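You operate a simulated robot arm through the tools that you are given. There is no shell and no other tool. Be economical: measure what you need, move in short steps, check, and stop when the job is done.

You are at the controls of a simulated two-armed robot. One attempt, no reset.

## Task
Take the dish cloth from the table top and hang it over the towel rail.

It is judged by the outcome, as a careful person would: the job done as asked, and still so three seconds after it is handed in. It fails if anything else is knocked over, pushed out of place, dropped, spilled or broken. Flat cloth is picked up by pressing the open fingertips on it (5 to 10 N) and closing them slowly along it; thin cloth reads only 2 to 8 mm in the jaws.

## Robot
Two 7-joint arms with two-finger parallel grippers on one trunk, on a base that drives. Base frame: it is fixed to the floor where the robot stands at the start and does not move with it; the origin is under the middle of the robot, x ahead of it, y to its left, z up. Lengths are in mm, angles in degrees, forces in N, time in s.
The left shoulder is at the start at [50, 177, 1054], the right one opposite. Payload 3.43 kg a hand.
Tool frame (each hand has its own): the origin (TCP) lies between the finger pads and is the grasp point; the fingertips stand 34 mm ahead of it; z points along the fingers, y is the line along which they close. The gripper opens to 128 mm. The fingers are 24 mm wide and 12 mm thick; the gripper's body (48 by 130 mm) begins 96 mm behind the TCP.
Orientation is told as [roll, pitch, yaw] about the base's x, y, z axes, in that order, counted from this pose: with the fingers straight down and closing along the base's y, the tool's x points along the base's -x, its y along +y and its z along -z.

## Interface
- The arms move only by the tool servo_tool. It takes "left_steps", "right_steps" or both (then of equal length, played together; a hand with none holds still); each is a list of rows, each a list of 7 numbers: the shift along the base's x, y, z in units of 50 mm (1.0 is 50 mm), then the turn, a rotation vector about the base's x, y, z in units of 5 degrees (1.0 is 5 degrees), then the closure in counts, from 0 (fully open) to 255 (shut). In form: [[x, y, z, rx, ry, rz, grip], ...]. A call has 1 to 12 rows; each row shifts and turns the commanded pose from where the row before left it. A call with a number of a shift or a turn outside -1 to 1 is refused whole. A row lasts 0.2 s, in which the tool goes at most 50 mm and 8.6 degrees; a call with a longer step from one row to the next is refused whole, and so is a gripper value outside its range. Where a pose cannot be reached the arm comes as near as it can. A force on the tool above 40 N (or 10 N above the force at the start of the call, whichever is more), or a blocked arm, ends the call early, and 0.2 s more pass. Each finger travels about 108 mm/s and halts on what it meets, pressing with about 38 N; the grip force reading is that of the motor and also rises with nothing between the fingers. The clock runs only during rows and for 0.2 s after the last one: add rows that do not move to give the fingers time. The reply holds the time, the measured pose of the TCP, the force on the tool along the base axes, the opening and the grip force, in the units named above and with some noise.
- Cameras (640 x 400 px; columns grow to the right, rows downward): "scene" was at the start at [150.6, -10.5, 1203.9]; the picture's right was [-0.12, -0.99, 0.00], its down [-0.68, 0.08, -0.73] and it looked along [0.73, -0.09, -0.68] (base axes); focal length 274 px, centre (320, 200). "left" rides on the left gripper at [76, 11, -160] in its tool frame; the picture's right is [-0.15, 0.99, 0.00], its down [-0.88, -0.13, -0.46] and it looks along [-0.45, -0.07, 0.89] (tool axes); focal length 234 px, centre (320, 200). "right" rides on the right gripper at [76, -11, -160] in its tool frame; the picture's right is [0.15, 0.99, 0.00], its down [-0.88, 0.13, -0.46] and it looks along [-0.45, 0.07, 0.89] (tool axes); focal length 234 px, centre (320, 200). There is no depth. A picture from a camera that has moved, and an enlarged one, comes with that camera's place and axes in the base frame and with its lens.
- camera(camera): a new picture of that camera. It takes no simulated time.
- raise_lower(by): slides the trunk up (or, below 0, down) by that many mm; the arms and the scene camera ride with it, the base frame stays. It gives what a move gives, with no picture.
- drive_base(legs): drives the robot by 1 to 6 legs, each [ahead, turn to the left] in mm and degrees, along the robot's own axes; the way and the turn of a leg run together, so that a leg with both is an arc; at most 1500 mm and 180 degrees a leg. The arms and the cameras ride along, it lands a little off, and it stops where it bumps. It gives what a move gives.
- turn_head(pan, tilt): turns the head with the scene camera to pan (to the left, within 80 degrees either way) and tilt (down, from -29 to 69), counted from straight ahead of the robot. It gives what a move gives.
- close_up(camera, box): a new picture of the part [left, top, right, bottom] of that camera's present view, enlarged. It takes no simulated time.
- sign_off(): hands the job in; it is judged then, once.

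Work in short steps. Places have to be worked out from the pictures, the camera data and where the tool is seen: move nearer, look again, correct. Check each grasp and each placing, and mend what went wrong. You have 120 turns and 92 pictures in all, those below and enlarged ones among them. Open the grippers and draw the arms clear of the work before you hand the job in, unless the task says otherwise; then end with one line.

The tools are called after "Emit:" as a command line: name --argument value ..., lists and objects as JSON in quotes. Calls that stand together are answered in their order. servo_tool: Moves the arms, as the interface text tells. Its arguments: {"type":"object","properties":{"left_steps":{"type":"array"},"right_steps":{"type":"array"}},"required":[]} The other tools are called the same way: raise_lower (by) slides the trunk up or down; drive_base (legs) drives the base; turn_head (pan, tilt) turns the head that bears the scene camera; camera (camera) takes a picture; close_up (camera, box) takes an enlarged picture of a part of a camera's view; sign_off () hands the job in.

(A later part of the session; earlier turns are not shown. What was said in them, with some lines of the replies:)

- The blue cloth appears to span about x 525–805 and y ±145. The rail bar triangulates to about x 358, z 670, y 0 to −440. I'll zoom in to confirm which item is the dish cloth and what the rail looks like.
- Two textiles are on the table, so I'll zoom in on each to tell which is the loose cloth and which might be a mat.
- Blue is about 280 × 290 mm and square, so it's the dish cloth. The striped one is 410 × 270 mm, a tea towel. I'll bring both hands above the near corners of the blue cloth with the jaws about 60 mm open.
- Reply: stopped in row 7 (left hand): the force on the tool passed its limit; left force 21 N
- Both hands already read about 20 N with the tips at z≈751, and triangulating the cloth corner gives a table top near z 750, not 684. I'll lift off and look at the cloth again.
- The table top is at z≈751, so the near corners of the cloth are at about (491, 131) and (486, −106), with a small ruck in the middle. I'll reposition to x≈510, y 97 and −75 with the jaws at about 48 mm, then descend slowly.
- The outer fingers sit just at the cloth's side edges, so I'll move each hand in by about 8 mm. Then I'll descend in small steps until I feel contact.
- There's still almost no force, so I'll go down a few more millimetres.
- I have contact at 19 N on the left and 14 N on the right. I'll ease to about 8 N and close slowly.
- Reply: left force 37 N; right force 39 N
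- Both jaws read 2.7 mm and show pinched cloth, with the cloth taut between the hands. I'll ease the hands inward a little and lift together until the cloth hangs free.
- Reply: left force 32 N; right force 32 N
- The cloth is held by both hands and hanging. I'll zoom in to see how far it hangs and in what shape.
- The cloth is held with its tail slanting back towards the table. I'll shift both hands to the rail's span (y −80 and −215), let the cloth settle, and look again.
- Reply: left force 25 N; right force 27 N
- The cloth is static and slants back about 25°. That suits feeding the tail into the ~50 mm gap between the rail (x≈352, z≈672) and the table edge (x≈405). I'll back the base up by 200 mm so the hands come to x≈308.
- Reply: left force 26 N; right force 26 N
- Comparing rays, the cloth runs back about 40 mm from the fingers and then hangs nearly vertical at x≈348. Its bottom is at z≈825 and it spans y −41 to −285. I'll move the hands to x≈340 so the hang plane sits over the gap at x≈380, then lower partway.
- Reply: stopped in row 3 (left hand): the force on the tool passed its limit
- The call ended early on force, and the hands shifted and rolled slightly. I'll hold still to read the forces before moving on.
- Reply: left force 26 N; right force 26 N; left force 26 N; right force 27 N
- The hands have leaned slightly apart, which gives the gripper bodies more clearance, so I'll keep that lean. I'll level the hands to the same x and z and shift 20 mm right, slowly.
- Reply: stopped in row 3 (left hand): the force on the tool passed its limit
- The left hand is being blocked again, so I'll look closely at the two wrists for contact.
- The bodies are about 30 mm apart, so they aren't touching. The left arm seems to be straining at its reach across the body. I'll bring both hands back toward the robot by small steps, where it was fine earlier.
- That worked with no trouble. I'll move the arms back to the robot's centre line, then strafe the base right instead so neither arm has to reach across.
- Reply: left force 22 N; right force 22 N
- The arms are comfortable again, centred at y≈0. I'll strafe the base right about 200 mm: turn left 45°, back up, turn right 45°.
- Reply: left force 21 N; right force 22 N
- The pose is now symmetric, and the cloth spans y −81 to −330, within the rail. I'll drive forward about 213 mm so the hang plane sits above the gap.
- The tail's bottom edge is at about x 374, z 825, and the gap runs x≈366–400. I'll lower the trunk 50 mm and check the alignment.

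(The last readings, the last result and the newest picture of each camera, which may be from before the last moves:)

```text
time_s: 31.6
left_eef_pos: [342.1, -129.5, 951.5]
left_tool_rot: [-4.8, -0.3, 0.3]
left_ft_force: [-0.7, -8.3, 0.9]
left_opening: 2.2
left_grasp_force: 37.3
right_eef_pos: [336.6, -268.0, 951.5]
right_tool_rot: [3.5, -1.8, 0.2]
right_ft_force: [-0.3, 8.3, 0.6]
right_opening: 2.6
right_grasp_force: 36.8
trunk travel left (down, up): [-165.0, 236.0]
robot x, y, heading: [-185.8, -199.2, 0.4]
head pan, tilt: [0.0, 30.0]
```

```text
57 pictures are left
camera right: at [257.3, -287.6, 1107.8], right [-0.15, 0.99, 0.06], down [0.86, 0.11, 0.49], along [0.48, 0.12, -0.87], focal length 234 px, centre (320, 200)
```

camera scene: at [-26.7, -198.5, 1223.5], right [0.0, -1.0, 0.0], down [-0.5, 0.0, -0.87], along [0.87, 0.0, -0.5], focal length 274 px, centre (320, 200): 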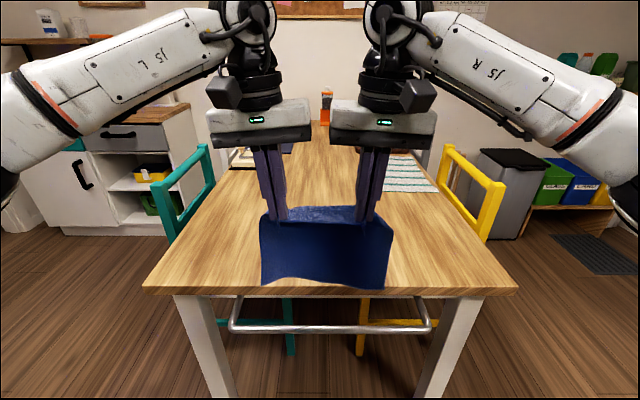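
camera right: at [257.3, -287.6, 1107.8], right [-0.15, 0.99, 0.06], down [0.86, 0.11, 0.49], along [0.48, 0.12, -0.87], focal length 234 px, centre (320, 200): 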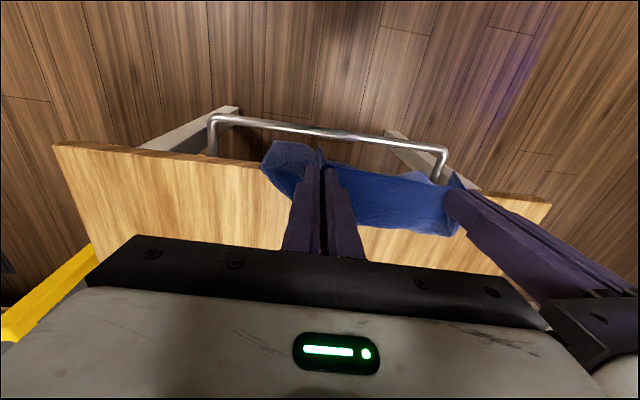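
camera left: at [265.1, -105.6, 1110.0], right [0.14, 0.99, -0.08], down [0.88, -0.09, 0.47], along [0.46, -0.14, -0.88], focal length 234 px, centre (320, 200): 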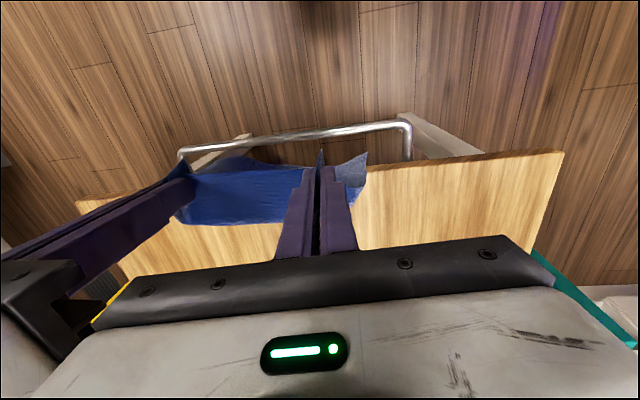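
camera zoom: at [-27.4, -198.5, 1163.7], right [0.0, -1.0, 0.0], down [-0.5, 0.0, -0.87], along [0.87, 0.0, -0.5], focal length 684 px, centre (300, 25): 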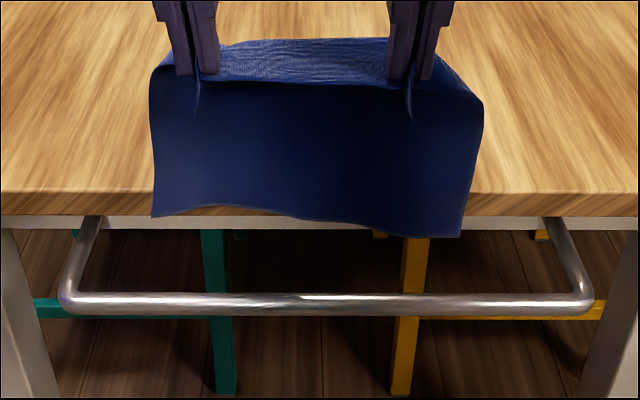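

The cloth is centred on the rail. The right bottom corner sits at about x 369, too close to the rail at x≈355, so I'll nudge the hands forward about 10 mm and level them.

Emit:
servo_tool --left_steps '[[0.06, 0, 0, 0, 0, 0, 255], [0.08, 0, 0, 0, 0, 0, 255], [0, 0, 0, 0, 0, 0, 255], [0, 0, 0, 0, 0, 0, 255]]' --right_steps '[[0.1, 0, 0, 0, 0, 0, 255], [0.14, 0, 0, 0, 0, 0, 255], [0, 0, 0, 0, 0, 0, 255], [0, 0, 0, 0, 0, 0, 255]]'

Emit:
raise_lower --by -50

Emit:
camera --camera "left"

Emit:
close_up --camera "scene" --box '[200, 190, 456, 350]'

Emit:
camera --camera "right"

```text
time_s: 32.6
left_eef_pos: [349.5, -128.8, 951.3]
left_tool_rot: [-4.8, -0.4, 0.4]
left_ft_force: [0.0, -10.5, 0.3]
left_opening: 2.6
left_grasp_force: 36.9
right_eef_pos: [350.3, -266.5, 952.2]
right_tool_rot: [3.5, -1.8, 0.2]
right_ft_force: [0.4, 12.3, 0.9]
right_opening: 2.6
right_grasp_force: 37.5
trunk travel left (down, up): [-165.0, 236.0]
robot x, y, heading: [-187.5, -198.7, 0.3]
head pan, tilt: [0.0, 30.0]
```

```text
time_s: 33.5
left_eef_pos: [348.9, -128.6, 902.4]
left_tool_rot: [-4.7, -0.2, 0.4]
left_ft_force: [0.0, -11.7, 0.1]
left_opening: 2.7
left_grasp_force: 37.8
right_eef_pos: [350.0, -266.4, 902.3]
right_tool_rot: [3.5, -1.8, 0.2]
right_ft_force: [0.1, 11.9, -0.8]
right_opening: 2.8
right_grasp_force: 37.7
trunk travel left (down, up): [-115.0, 286.0]
robot x, y, heading: [-183.8, -201.3, 0.4]
head pan, tilt: [0.0, 30.0]
```

```text
56 pictures are left
camera left: at [272.0, -105.1, 1060.0], right [0.14, 0.99, -0.08], down [0.88, -0.09, 0.47], along [0.46, -0.14, -0.88], focal length 234 px, centre (320, 200)
```

left: 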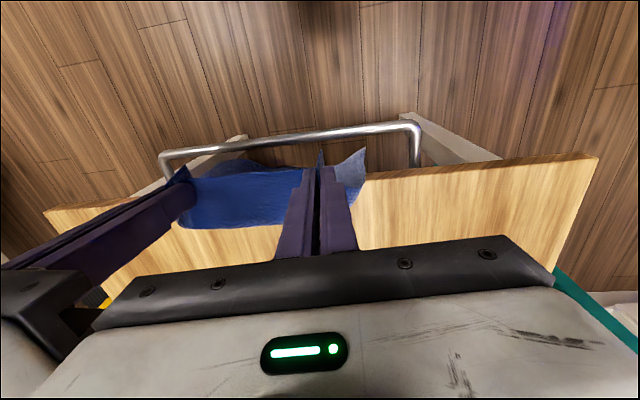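

```text
2.50 times, centred on (328, 270) of scene
camera zoom: at [-27.4, -198.5, 1113.6], right [0.0, -1.0, 0.0], down [-0.5, 0.0, -0.87], along [0.87, 0.0, -0.5], focal length 684 px, centre (300, 25)
```

zoom: 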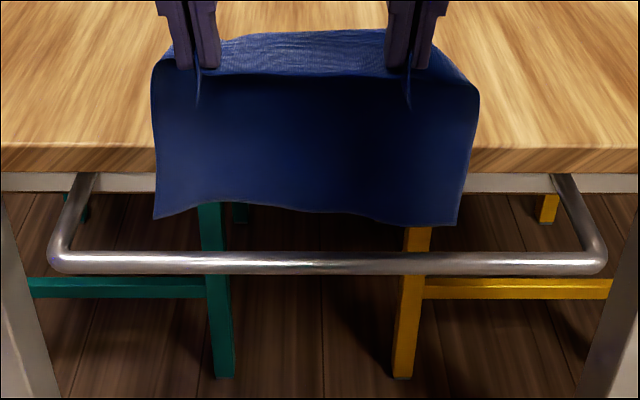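

```text
54 pictures are left
camera right: at [269.5, -287.5, 1057.9], right [-0.15, 0.99, 0.06], down [0.86, 0.11, 0.49], along [0.48, 0.12, -0.87], focal length 234 px, centre (320, 200)
```

right: 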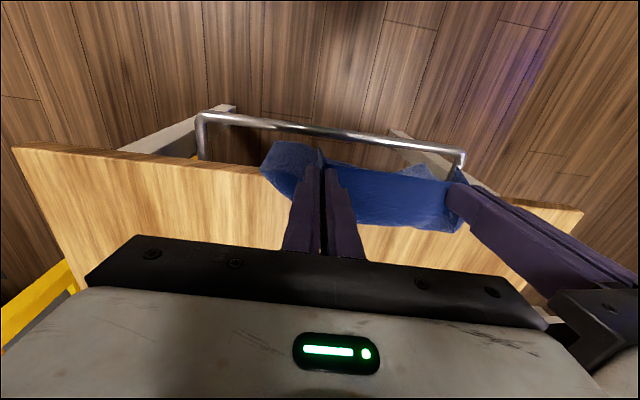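

The tail is now below the table top and lies between the rail and the table edge. I'll lower another 50 mm.

Emit:
raise_lower --by -50

Emit:
camera --camera "left"

Emit:
close_up --camera "scene" --box '[200, 190, 456, 350]'

```text
time_s: 34.4
left_eef_pos: [350.2, -128.8, 852.7]
left_tool_rot: [-4.8, -0.3, 0.5]
left_ft_force: [1.1, -11.3, -0.7]
left_opening: 2.6
left_grasp_force: 37.0
right_eef_pos: [350.4, -267.5, 851.2]
right_tool_rot: [3.5, -1.7, 0.2]
right_ft_force: [-0.5, 12.4, 0.2]
right_opening: 2.6
right_grasp_force: 37.3
trunk travel left (down, up): [-65.0, 336.0]
robot x, y, heading: [-185.2, -197.6, 0.3]
head pan, tilt: [0.0, 30.0]
```

```text
53 pictures are left
camera left: at [272.1, -105.1, 1010.0], right [0.14, 0.99, -0.08], down [0.88, -0.09, 0.47], along [0.46, -0.14, -0.88], focal length 234 px, centre (320, 200)
```

left: 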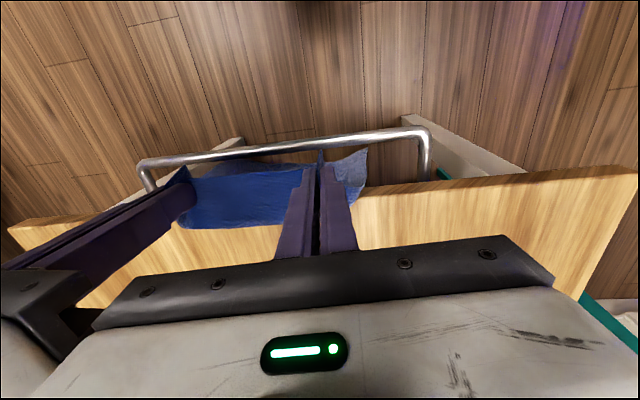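

```text
2.50 times, centred on (328, 270) of scene
camera zoom: at [-27.3, -198.5, 1063.6], right [0.0, -1.0, 0.0], down [-0.5, 0.0, -0.87], along [0.87, 0.0, -0.5], focal length 684 px, centre (300, 25)
```

zoom: 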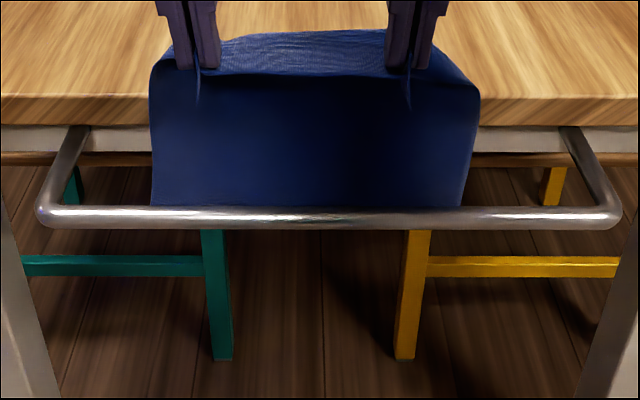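

The cloth's lower edge passes behind the rail in both views. I'll lower 60 mm more.

Emit:
raise_lower --by -60

Emit:
camera --camera "left"

Emit:
close_up --camera "scene" --box '[200, 190, 456, 350]'

```text
time_s: 35.4
left_eef_pos: [350.4, -128.8, 791.7]
left_tool_rot: [-4.8, -0.3, 0.4]
left_ft_force: [-0.2, -12.4, 0.5]
left_opening: 2.6
left_grasp_force: 37.4
right_eef_pos: [349.4, -267.7, 792.0]
right_tool_rot: [3.4, -1.7, 0.1]
right_ft_force: [-0.5, 12.7, 0.2]
right_opening: 2.4
right_grasp_force: 37.0
trunk travel left (down, up): [-5.0, 396.0]
robot x, y, heading: [-185.1, -198.0, 0.2]
head pan, tilt: [0.0, 30.0]
```

```text
51 pictures are left
camera left: at [272.1, -105.1, 950.0], right [0.14, 0.99, -0.08], down [0.88, -0.09, 0.47], along [0.46, -0.14, -0.88], focal length 234 px, centre (320, 200)
```

left: 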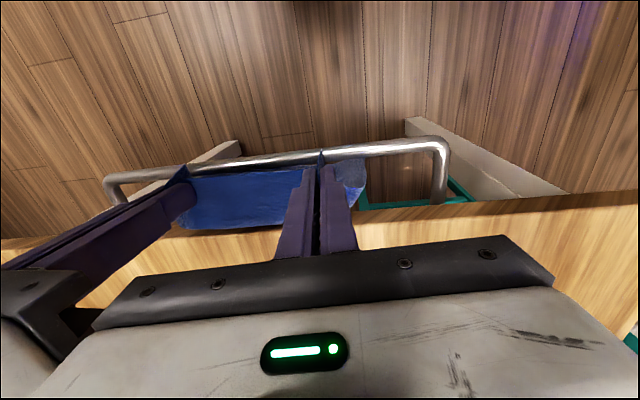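

```text
2.50 times, centred on (328, 270) of scene
camera zoom: at [-27.3, -198.5, 1003.6], right [0.0, -1.0, 0.0], down [-0.5, 0.0, -0.87], along [0.87, 0.0, -0.5], focal length 684 px, centre (300, 25)
```

zoom: 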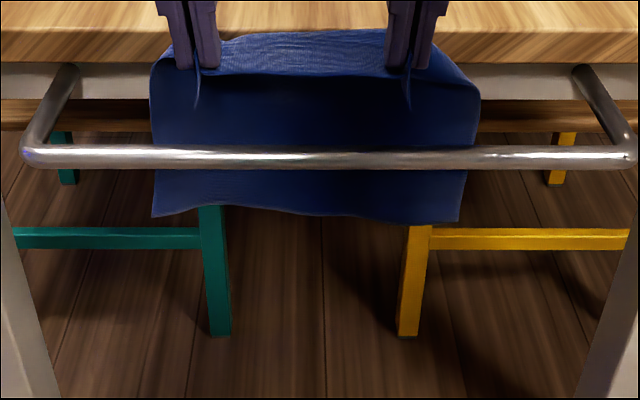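

The tail is cleanly behind the rail. I'll lower the arms another 40 mm to put more of it behind, still clear above the bar.

Emit:
servo_tool --left_steps '[[0, 0, -0.2, 0, 0, 0, 255], [0, 0, -0.2, 0, 0, 0, 255], [0, 0, -0.2, 0, 0, 0, 255], [0, 0, -0.2, 0, 0, 0, 255], [0, 0, 0, 0, 0, 0, 255]]' --right_steps '[[0, 0, -0.2, 0, 0, 0, 255], [0, 0, -0.2, 0, 0, 0, 255], [0, 0, -0.2, 0, 0, 0, 255], [0, 0, -0.2, 0, 0, 0, 255], [0, 0, 0, 0, 0, 0, 255]]'

Emit:
close_up --camera "scene" --box '[200, 190, 456, 350]'

Emit:
camera --camera "left"

```text
time_s: 36.6
left_eef_pos: [349.9, -128.8, 750.5]
left_tool_rot: [-4.7, -0.2, 0.4]
left_ft_force: [0.2, -11.8, 0.0]
left_opening: 2.7
left_grasp_force: 37.4
right_eef_pos: [349.7, -266.8, 751.3]
right_tool_rot: [3.5, -1.8, 0.2]
right_ft_force: [0.2, 11.8, -0.3]
right_opening: 2.7
right_grasp_force: 36.6
trunk travel left (down, up): [-5.0, 396.0]
robot x, y, heading: [-186.6, -202.0, 0.2]
head pan, tilt: [0.0, 30.0]
```

```text
2.50 times, centred on (328, 270) of scene
camera zoom: at [-27.2, -198.5, 1003.6], right [0.0, -1.0, 0.0], down [-0.5, 0.0, -0.87], along [0.87, 0.0, -0.5], focal length 684 px, centre (300, 25)
```

zoom: 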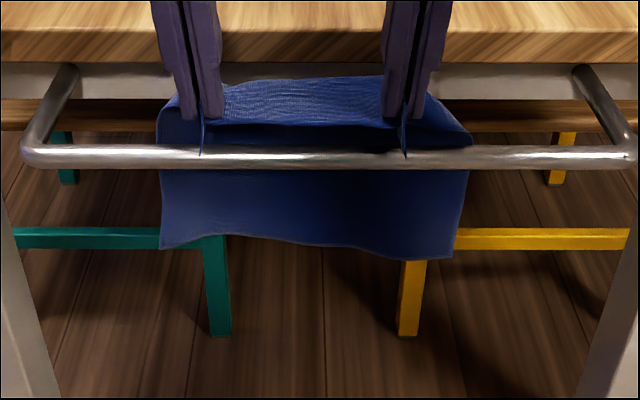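

```text
48 pictures are left
camera left: at [272.3, -105.1, 909.4], right [0.14, 0.99, -0.08], down [0.88, -0.09, 0.47], along [0.46, -0.14, -0.88], focal length 234 px, centre (320, 200)
```

left: 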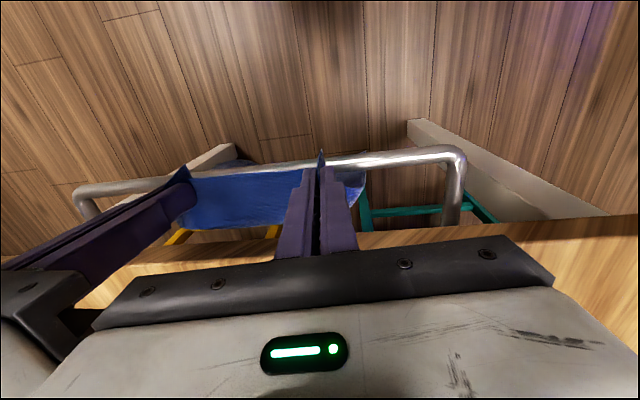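

There's about 110 mm of tail behind the rail. Now I'll pull the hands back over the bar to x≈275 and lower them on the robot's side.

Emit:
servo_tool --left_steps '[[-0.3, 0, 0, 0, 0, 0, 255], [-0.3, 0, 0, 0, 0, 0, 255], [-0.3, 0, 0, 0, 0, 0, 255], [-0.3, 0, -0.1, 0, 0, 0, 255], [-0.3, 0, -0.2, 0, 0, 0, 255], [0, 0, -0.3, 0, 0, 0, 255], [0, 0, -0.3, 0, 0, 0, 255], [0, 0, -0.3, 0, 0, 0, 255], [0, 0, 0, 0, 0, 0, 255], [0, 0, 0, 0, 0, 0, 255]]' --right_steps '[[-0.3, 0, 0, 0, 0, 0, 255], [-0.3, 0, 0, 0, 0, 0, 255], [-0.3, 0, 0, 0, 0, 0, 255], [-0.3, 0, -0.1, 0, 0, 0, 255], [-0.3, 0, -0.2, 0, 0, 0, 255], [0, 0, -0.3, 0, 0, 0, 255], [0, 0, -0.3, 0, 0, 0, 255], [0, 0, -0.3, 0, 0, 0, 255], [0, 0, 0, 0, 0, 0, 255], [0, 0, 0, 0, 0, 0, 255]]'

Emit:
close_up --camera "scene" --box '[200, 190, 456, 350]'

Emit:
camera --camera "left"

```text
time_s: 38.8
left_eef_pos: [274.9, -128.3, 690.9]
left_tool_rot: [-4.7, -0.2, 0.3]
left_ft_force: [0.4, -11.4, -0.8]
left_opening: 2.9
left_grasp_force: 37.2
right_eef_pos: [274.8, -266.8, 691.9]
right_tool_rot: [3.5, -1.9, 0.3]
right_ft_force: [0.3, 11.4, -0.4]
right_opening: 2.3
right_grasp_force: 37.4
trunk travel left (down, up): [-5.0, 396.0]
robot x, y, heading: [-187.6, -198.5, 0.6]
head pan, tilt: [0.0, 30.0]
```

```text
2.50 times, centred on (328, 270) of scene
camera zoom: at [-27.2, -198.5, 1003.6], right [0.0, -1.0, 0.0], down [-0.5, 0.0, -0.87], along [0.87, 0.0, -0.5], focal length 684 px, centre (300, 25)
```

zoom: 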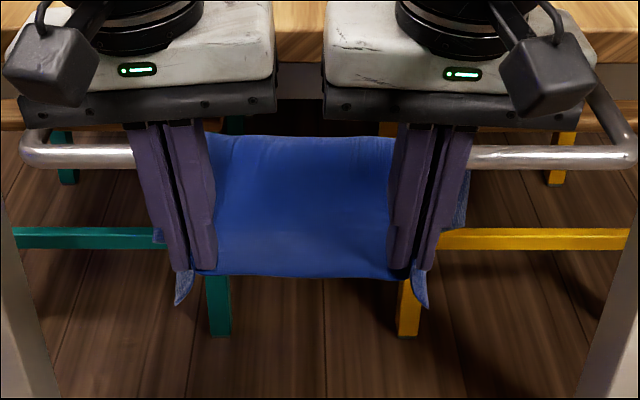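

```text
46 pictures are left
camera left: at [197.6, -105.1, 849.6], right [0.14, 0.99, -0.08], down [0.88, -0.09, 0.47], along [0.46, -0.14, -0.88], focal length 234 px, centre (320, 200)
```

left: 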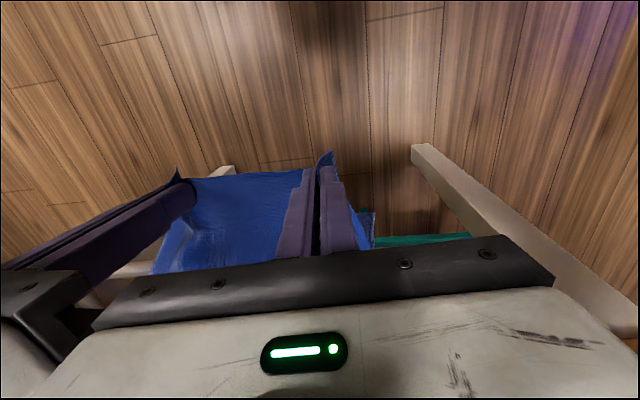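

The cloth is draped over the bar with about 100 mm behind it and 105 mm in front. I'll swing the hands down and closer to the rail so the front hangs, keeping the cloth length unchanged.

Emit:
servo_tool --left_steps '[[0.1, 0, -0.17, 0, 0, 0, 255], [0.12, 0, -0.17, 0, 0, 0, 255], [0.14, 0, -0.17, 0, 0, 0, 255], [0.14, 0, -0.17, 0, 0, 0, 255], [0, 0, 0, 0, 0, 0, 255], [0, 0, 0, 0, 0, 0, 255]]' --right_steps '[[0.1, 0, -0.17, 0, 0, 0, 255], [0.12, 0, -0.17, 0, 0, 0, 255], [0.14, 0, -0.17, 0, 0, 0, 255], [0.14, 0, -0.17, 0, 0, 0, 255], [0, 0, 0, 0, 0, 0, 255], [0, 0, 0, 0, 0, 0, 255]]'

Emit:
close_up --camera "scene" --box '[200, 190, 456, 350]'

```text
time_s: 40.2
left_eef_pos: [299.7, -128.5, 657.4]
left_tool_rot: [-4.6, -0.3, 0.4]
left_ft_force: [1.1, -12.6, -0.3]
left_opening: 2.7
left_grasp_force: 37.2
right_eef_pos: [300.2, -267.5, 656.8]
right_tool_rot: [3.6, -1.7, 0.2]
right_ft_force: [0.1, 12.0, 0.1]
right_opening: 2.6
right_grasp_force: 37.6
trunk travel left (down, up): [-5.0, 396.0]
robot x, y, heading: [-185.8, -198.5, 0.1]
head pan, tilt: [0.0, 30.0]
```

```text
2.50 times, centred on (328, 270) of scene
camera zoom: at [-27.2, -198.5, 1003.6], right [0.0, -1.0, 0.0], down [-0.5, 0.0, -0.87], along [0.87, 0.0, -0.5], focal length 684 px, centre (300, 25)
```

zoom: 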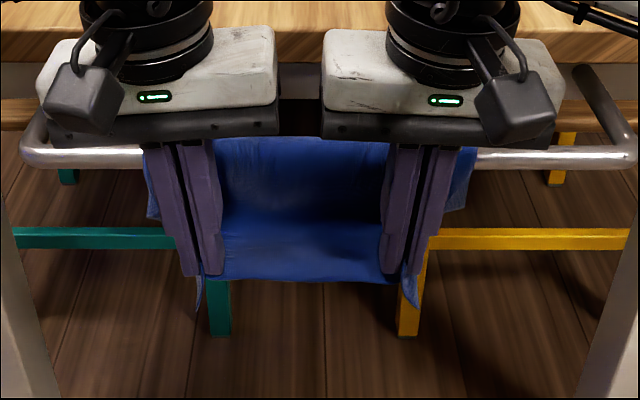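

The front is hanging with slack. I'll open the jaws gently to about 45 mm and wait for the cloth to settle.

Emit:
servo_tool --left_steps '[[0, 0, 0, 0, 0, 0, 240], [0, 0, 0, 0, 0, 0, 220], [0, 0, 0, 0, 0, 0, 200], [0, 0, 0, 0, 0, 0, 180], [0, 0, 0, 0, 0, 0, 165], [0, 0, 0, 0, 0, 0, 165], [0, 0, 0, 0, 0, 0, 165]]' --right_steps '[[0, 0, 0, 0, 0, 0, 240], [0, 0, 0, 0, 0, 0, 220], [0, 0, 0, 0, 0, 0, 200], [0, 0, 0, 0, 0, 0, 180], [0, 0, 0, 0, 0, 0, 165], [0, 0, 0, 0, 0, 0, 165], [0, 0, 0, 0, 0, 0, 165]]'

Emit:
close_up --camera "scene" --box '[200, 190, 456, 350]'

Emit:
camera --camera "left"

```text
time_s: 41.8
left_eef_pos: [300.0, -128.4, 656.9]
left_tool_rot: [-4.8, -0.3, 0.4]
left_ft_force: [0.3, -0.2, -0.6]
left_opening: 45.3
left_grasp_force: 0.0
right_eef_pos: [299.3, -267.5, 657.3]
right_tool_rot: [3.4, -1.8, 0.2]
right_ft_force: [0.2, 0.4, -0.3]
right_opening: 45.1
right_grasp_force: 0.0
trunk travel left (down, up): [-5.0, 396.0]
robot x, y, heading: [-187.7, -199.4, 0.1]
head pan, tilt: [0.0, 30.0]
```

```text
2.50 times, centred on (328, 270) of scene
camera zoom: at [-27.2, -198.5, 1003.6], right [0.0, -1.0, 0.0], down [-0.5, 0.0, -0.87], along [0.87, 0.0, -0.5], focal length 684 px, centre (300, 25)
```

zoom: 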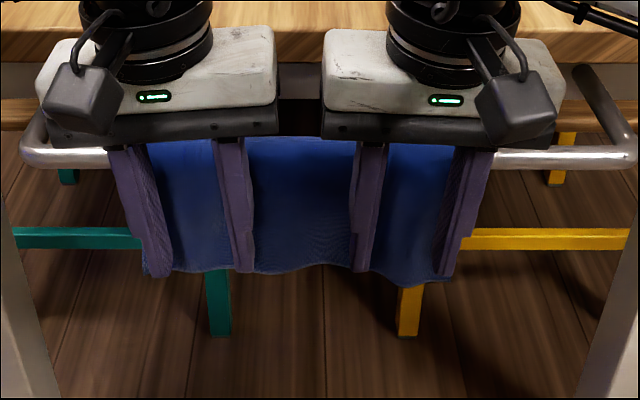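

```text
43 pictures are left
camera left: at [222.3, -104.9, 815.7], right [0.14, 0.99, -0.08], down [0.88, -0.09, 0.47], along [0.46, -0.14, -0.88], focal length 234 px, centre (320, 200)
```

left: 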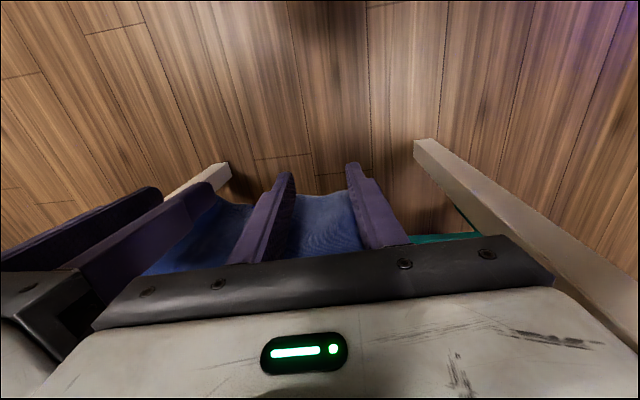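

The cloth is released and hanging flat on the rail. I'll draw the hands straight back from it.

Emit:
servo_tool --left_steps '[[-0.2, 0, 0, 0, 0, 0, 165], [-0.2, 0, 0, 0, 0, 0, 165], [-0.3, 0, 0, 0, 0, 0, 165], [-0.4, 0, 0, 0, 0, 0, 165], [-0.4, 0, 0, 0, 0, 0, 165], [0, 0, 0, 0, 0, 0, 165]]' --right_steps '[[-0.2, 0, 0, 0, 0, 0, 165], [-0.2, 0, 0, 0, 0, 0, 165], [-0.3, 0, 0, 0, 0, 0, 165], [-0.4, 0, 0, 0, 0, 0, 165], [-0.4, 0, 0, 0, 0, 0, 165], [0, 0, 0, 0, 0, 0, 165]]'

Emit:
drive_base --legs '[[-250, 0]]'

Emit:
camera --camera "scene"

```text
time_s: 43.2
left_eef_pos: [224.0, -128.2, 656.8]
left_tool_rot: [-4.7, -0.2, 0.4]
left_ft_force: [-0.4, -0.2, 0.3]
left_opening: 45.2
left_grasp_force: 0.0
right_eef_pos: [223.8, -267.3, 657.5]
right_tool_rot: [3.4, -1.7, 0.1]
right_ft_force: [-0.4, 0.2, 0.5]
right_opening: 45.1
right_grasp_force: 0.1
trunk travel left (down, up): [-5.0, 396.0]
robot x, y, heading: [-183.4, -197.0, 0.3]
head pan, tilt: [0.0, 30.0]
```

```text
time_s: 45.0
left_eef_pos: [-23.9, -128.6, 657.3]
left_tool_rot: [-4.7, -0.2, 0.5]
left_ft_force: [0.3, -0.1, 0.6]
left_opening: 45.1
left_grasp_force: 0.0
right_eef_pos: [-23.0, -266.3, 657.6]
right_tool_rot: [3.4, -1.7, 0.3]
right_ft_force: [-0.5, 0.4, -0.1]
right_opening: 45.1
right_grasp_force: 0.1
trunk travel left (down, up): [-5.0, 396.0]
robot x, y, heading: [-437.1, -196.4, 0.3]
head pan, tilt: [0.0, 30.0]
```

```text
42 pictures are left
camera scene: at [-275.0, -199.3, 1003.6], right [0.01, -1.0, 0.0], down [-0.5, 0.0, -0.87], along [0.87, 0.01, -0.5], focal length 274 px, centre (320, 200)
```

scene: 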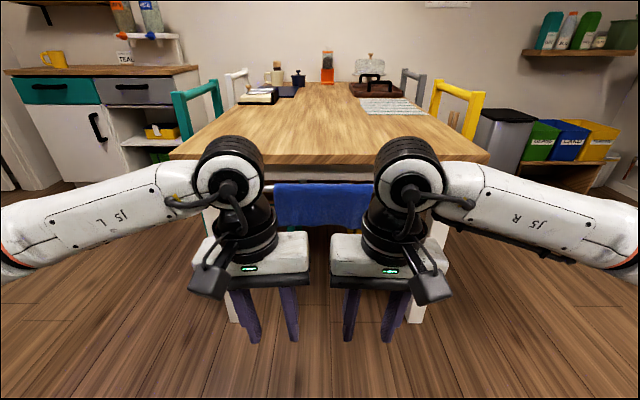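

Everything else on the table is in place. I'll fully open the jaws, spread the hands apart, and check the cloth.

Emit:
servo_tool --left_steps '[[0, 0.5, 0, 0, 0, 0, 100], [0, 0.5, 0, 0, 0, 0, 50], [0, 0.5, 0, 0, 0, 0, 0], [0, 0.5, 0, 0, 0, 0, 0], [0, 0.5, 0, 0, 0, 0, 0], [0, 0.5, 0, 0, 0, 0, 0], [0, 0, 0, 0, 0, 0, 0]]' --right_steps '[[0, -0.5, 0, 0, 0, 0, 100], [0, -0.5, 0, 0, 0, 0, 50], [0, -0.5, 0, 0, 0, 0, 0], [0, -0.5, 0, 0, 0, 0, 0], [0, -0.5, 0, 0, 0, 0, 0], [0, -0.5, 0, 0, 0, 0, 0], [0, 0, 0, 0, 0, 0, 0]]'

Emit:
close_up --camera "scene" --box '[160, 110, 480, 310]'

```text
time_s: 46.6
left_eef_pos: [-23.2, 22.3, 657.4]
left_tool_rot: [-4.7, -0.3, 0.5]
left_ft_force: [-0.7, -0.1, 0.6]
left_opening: 128.1
left_grasp_force: 0.1
right_eef_pos: [-23.7, -417.9, 657.9]
right_tool_rot: [3.4, -1.8, 0.3]
right_ft_force: [-0.4, -0.9, 0.5]
right_opening: 128.2
right_grasp_force: 0.1
trunk travel left (down, up): [-5.0, 396.0]
robot x, y, heading: [-434.7, -200.3, 0.2]
head pan, tilt: [0.0, 30.0]
```

```text
2.00 times, centred on (320, 210) of scene
camera zoom: at [-275.1, -199.3, 1003.6], right [0.01, -1.0, 0.0], down [-0.5, 0.0, -0.87], along [0.87, 0.01, -0.5], focal length 548 px, centre (320, 180)
```

zoom: 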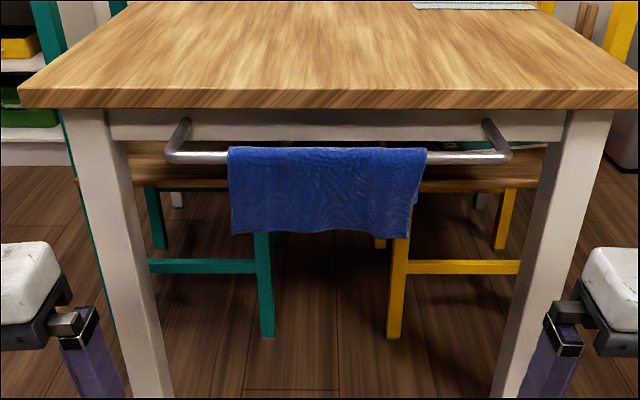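

The cloth hangs squarely over the rail and is holding still. Both hands are open and clear, so I'm handing it in.

Emit:
sign_off

```text
The job is handed in.
```

The blue dish cloth is hanging over the towel rail, and the last pictures show nothing else moved; both grippers are open and clear of it.
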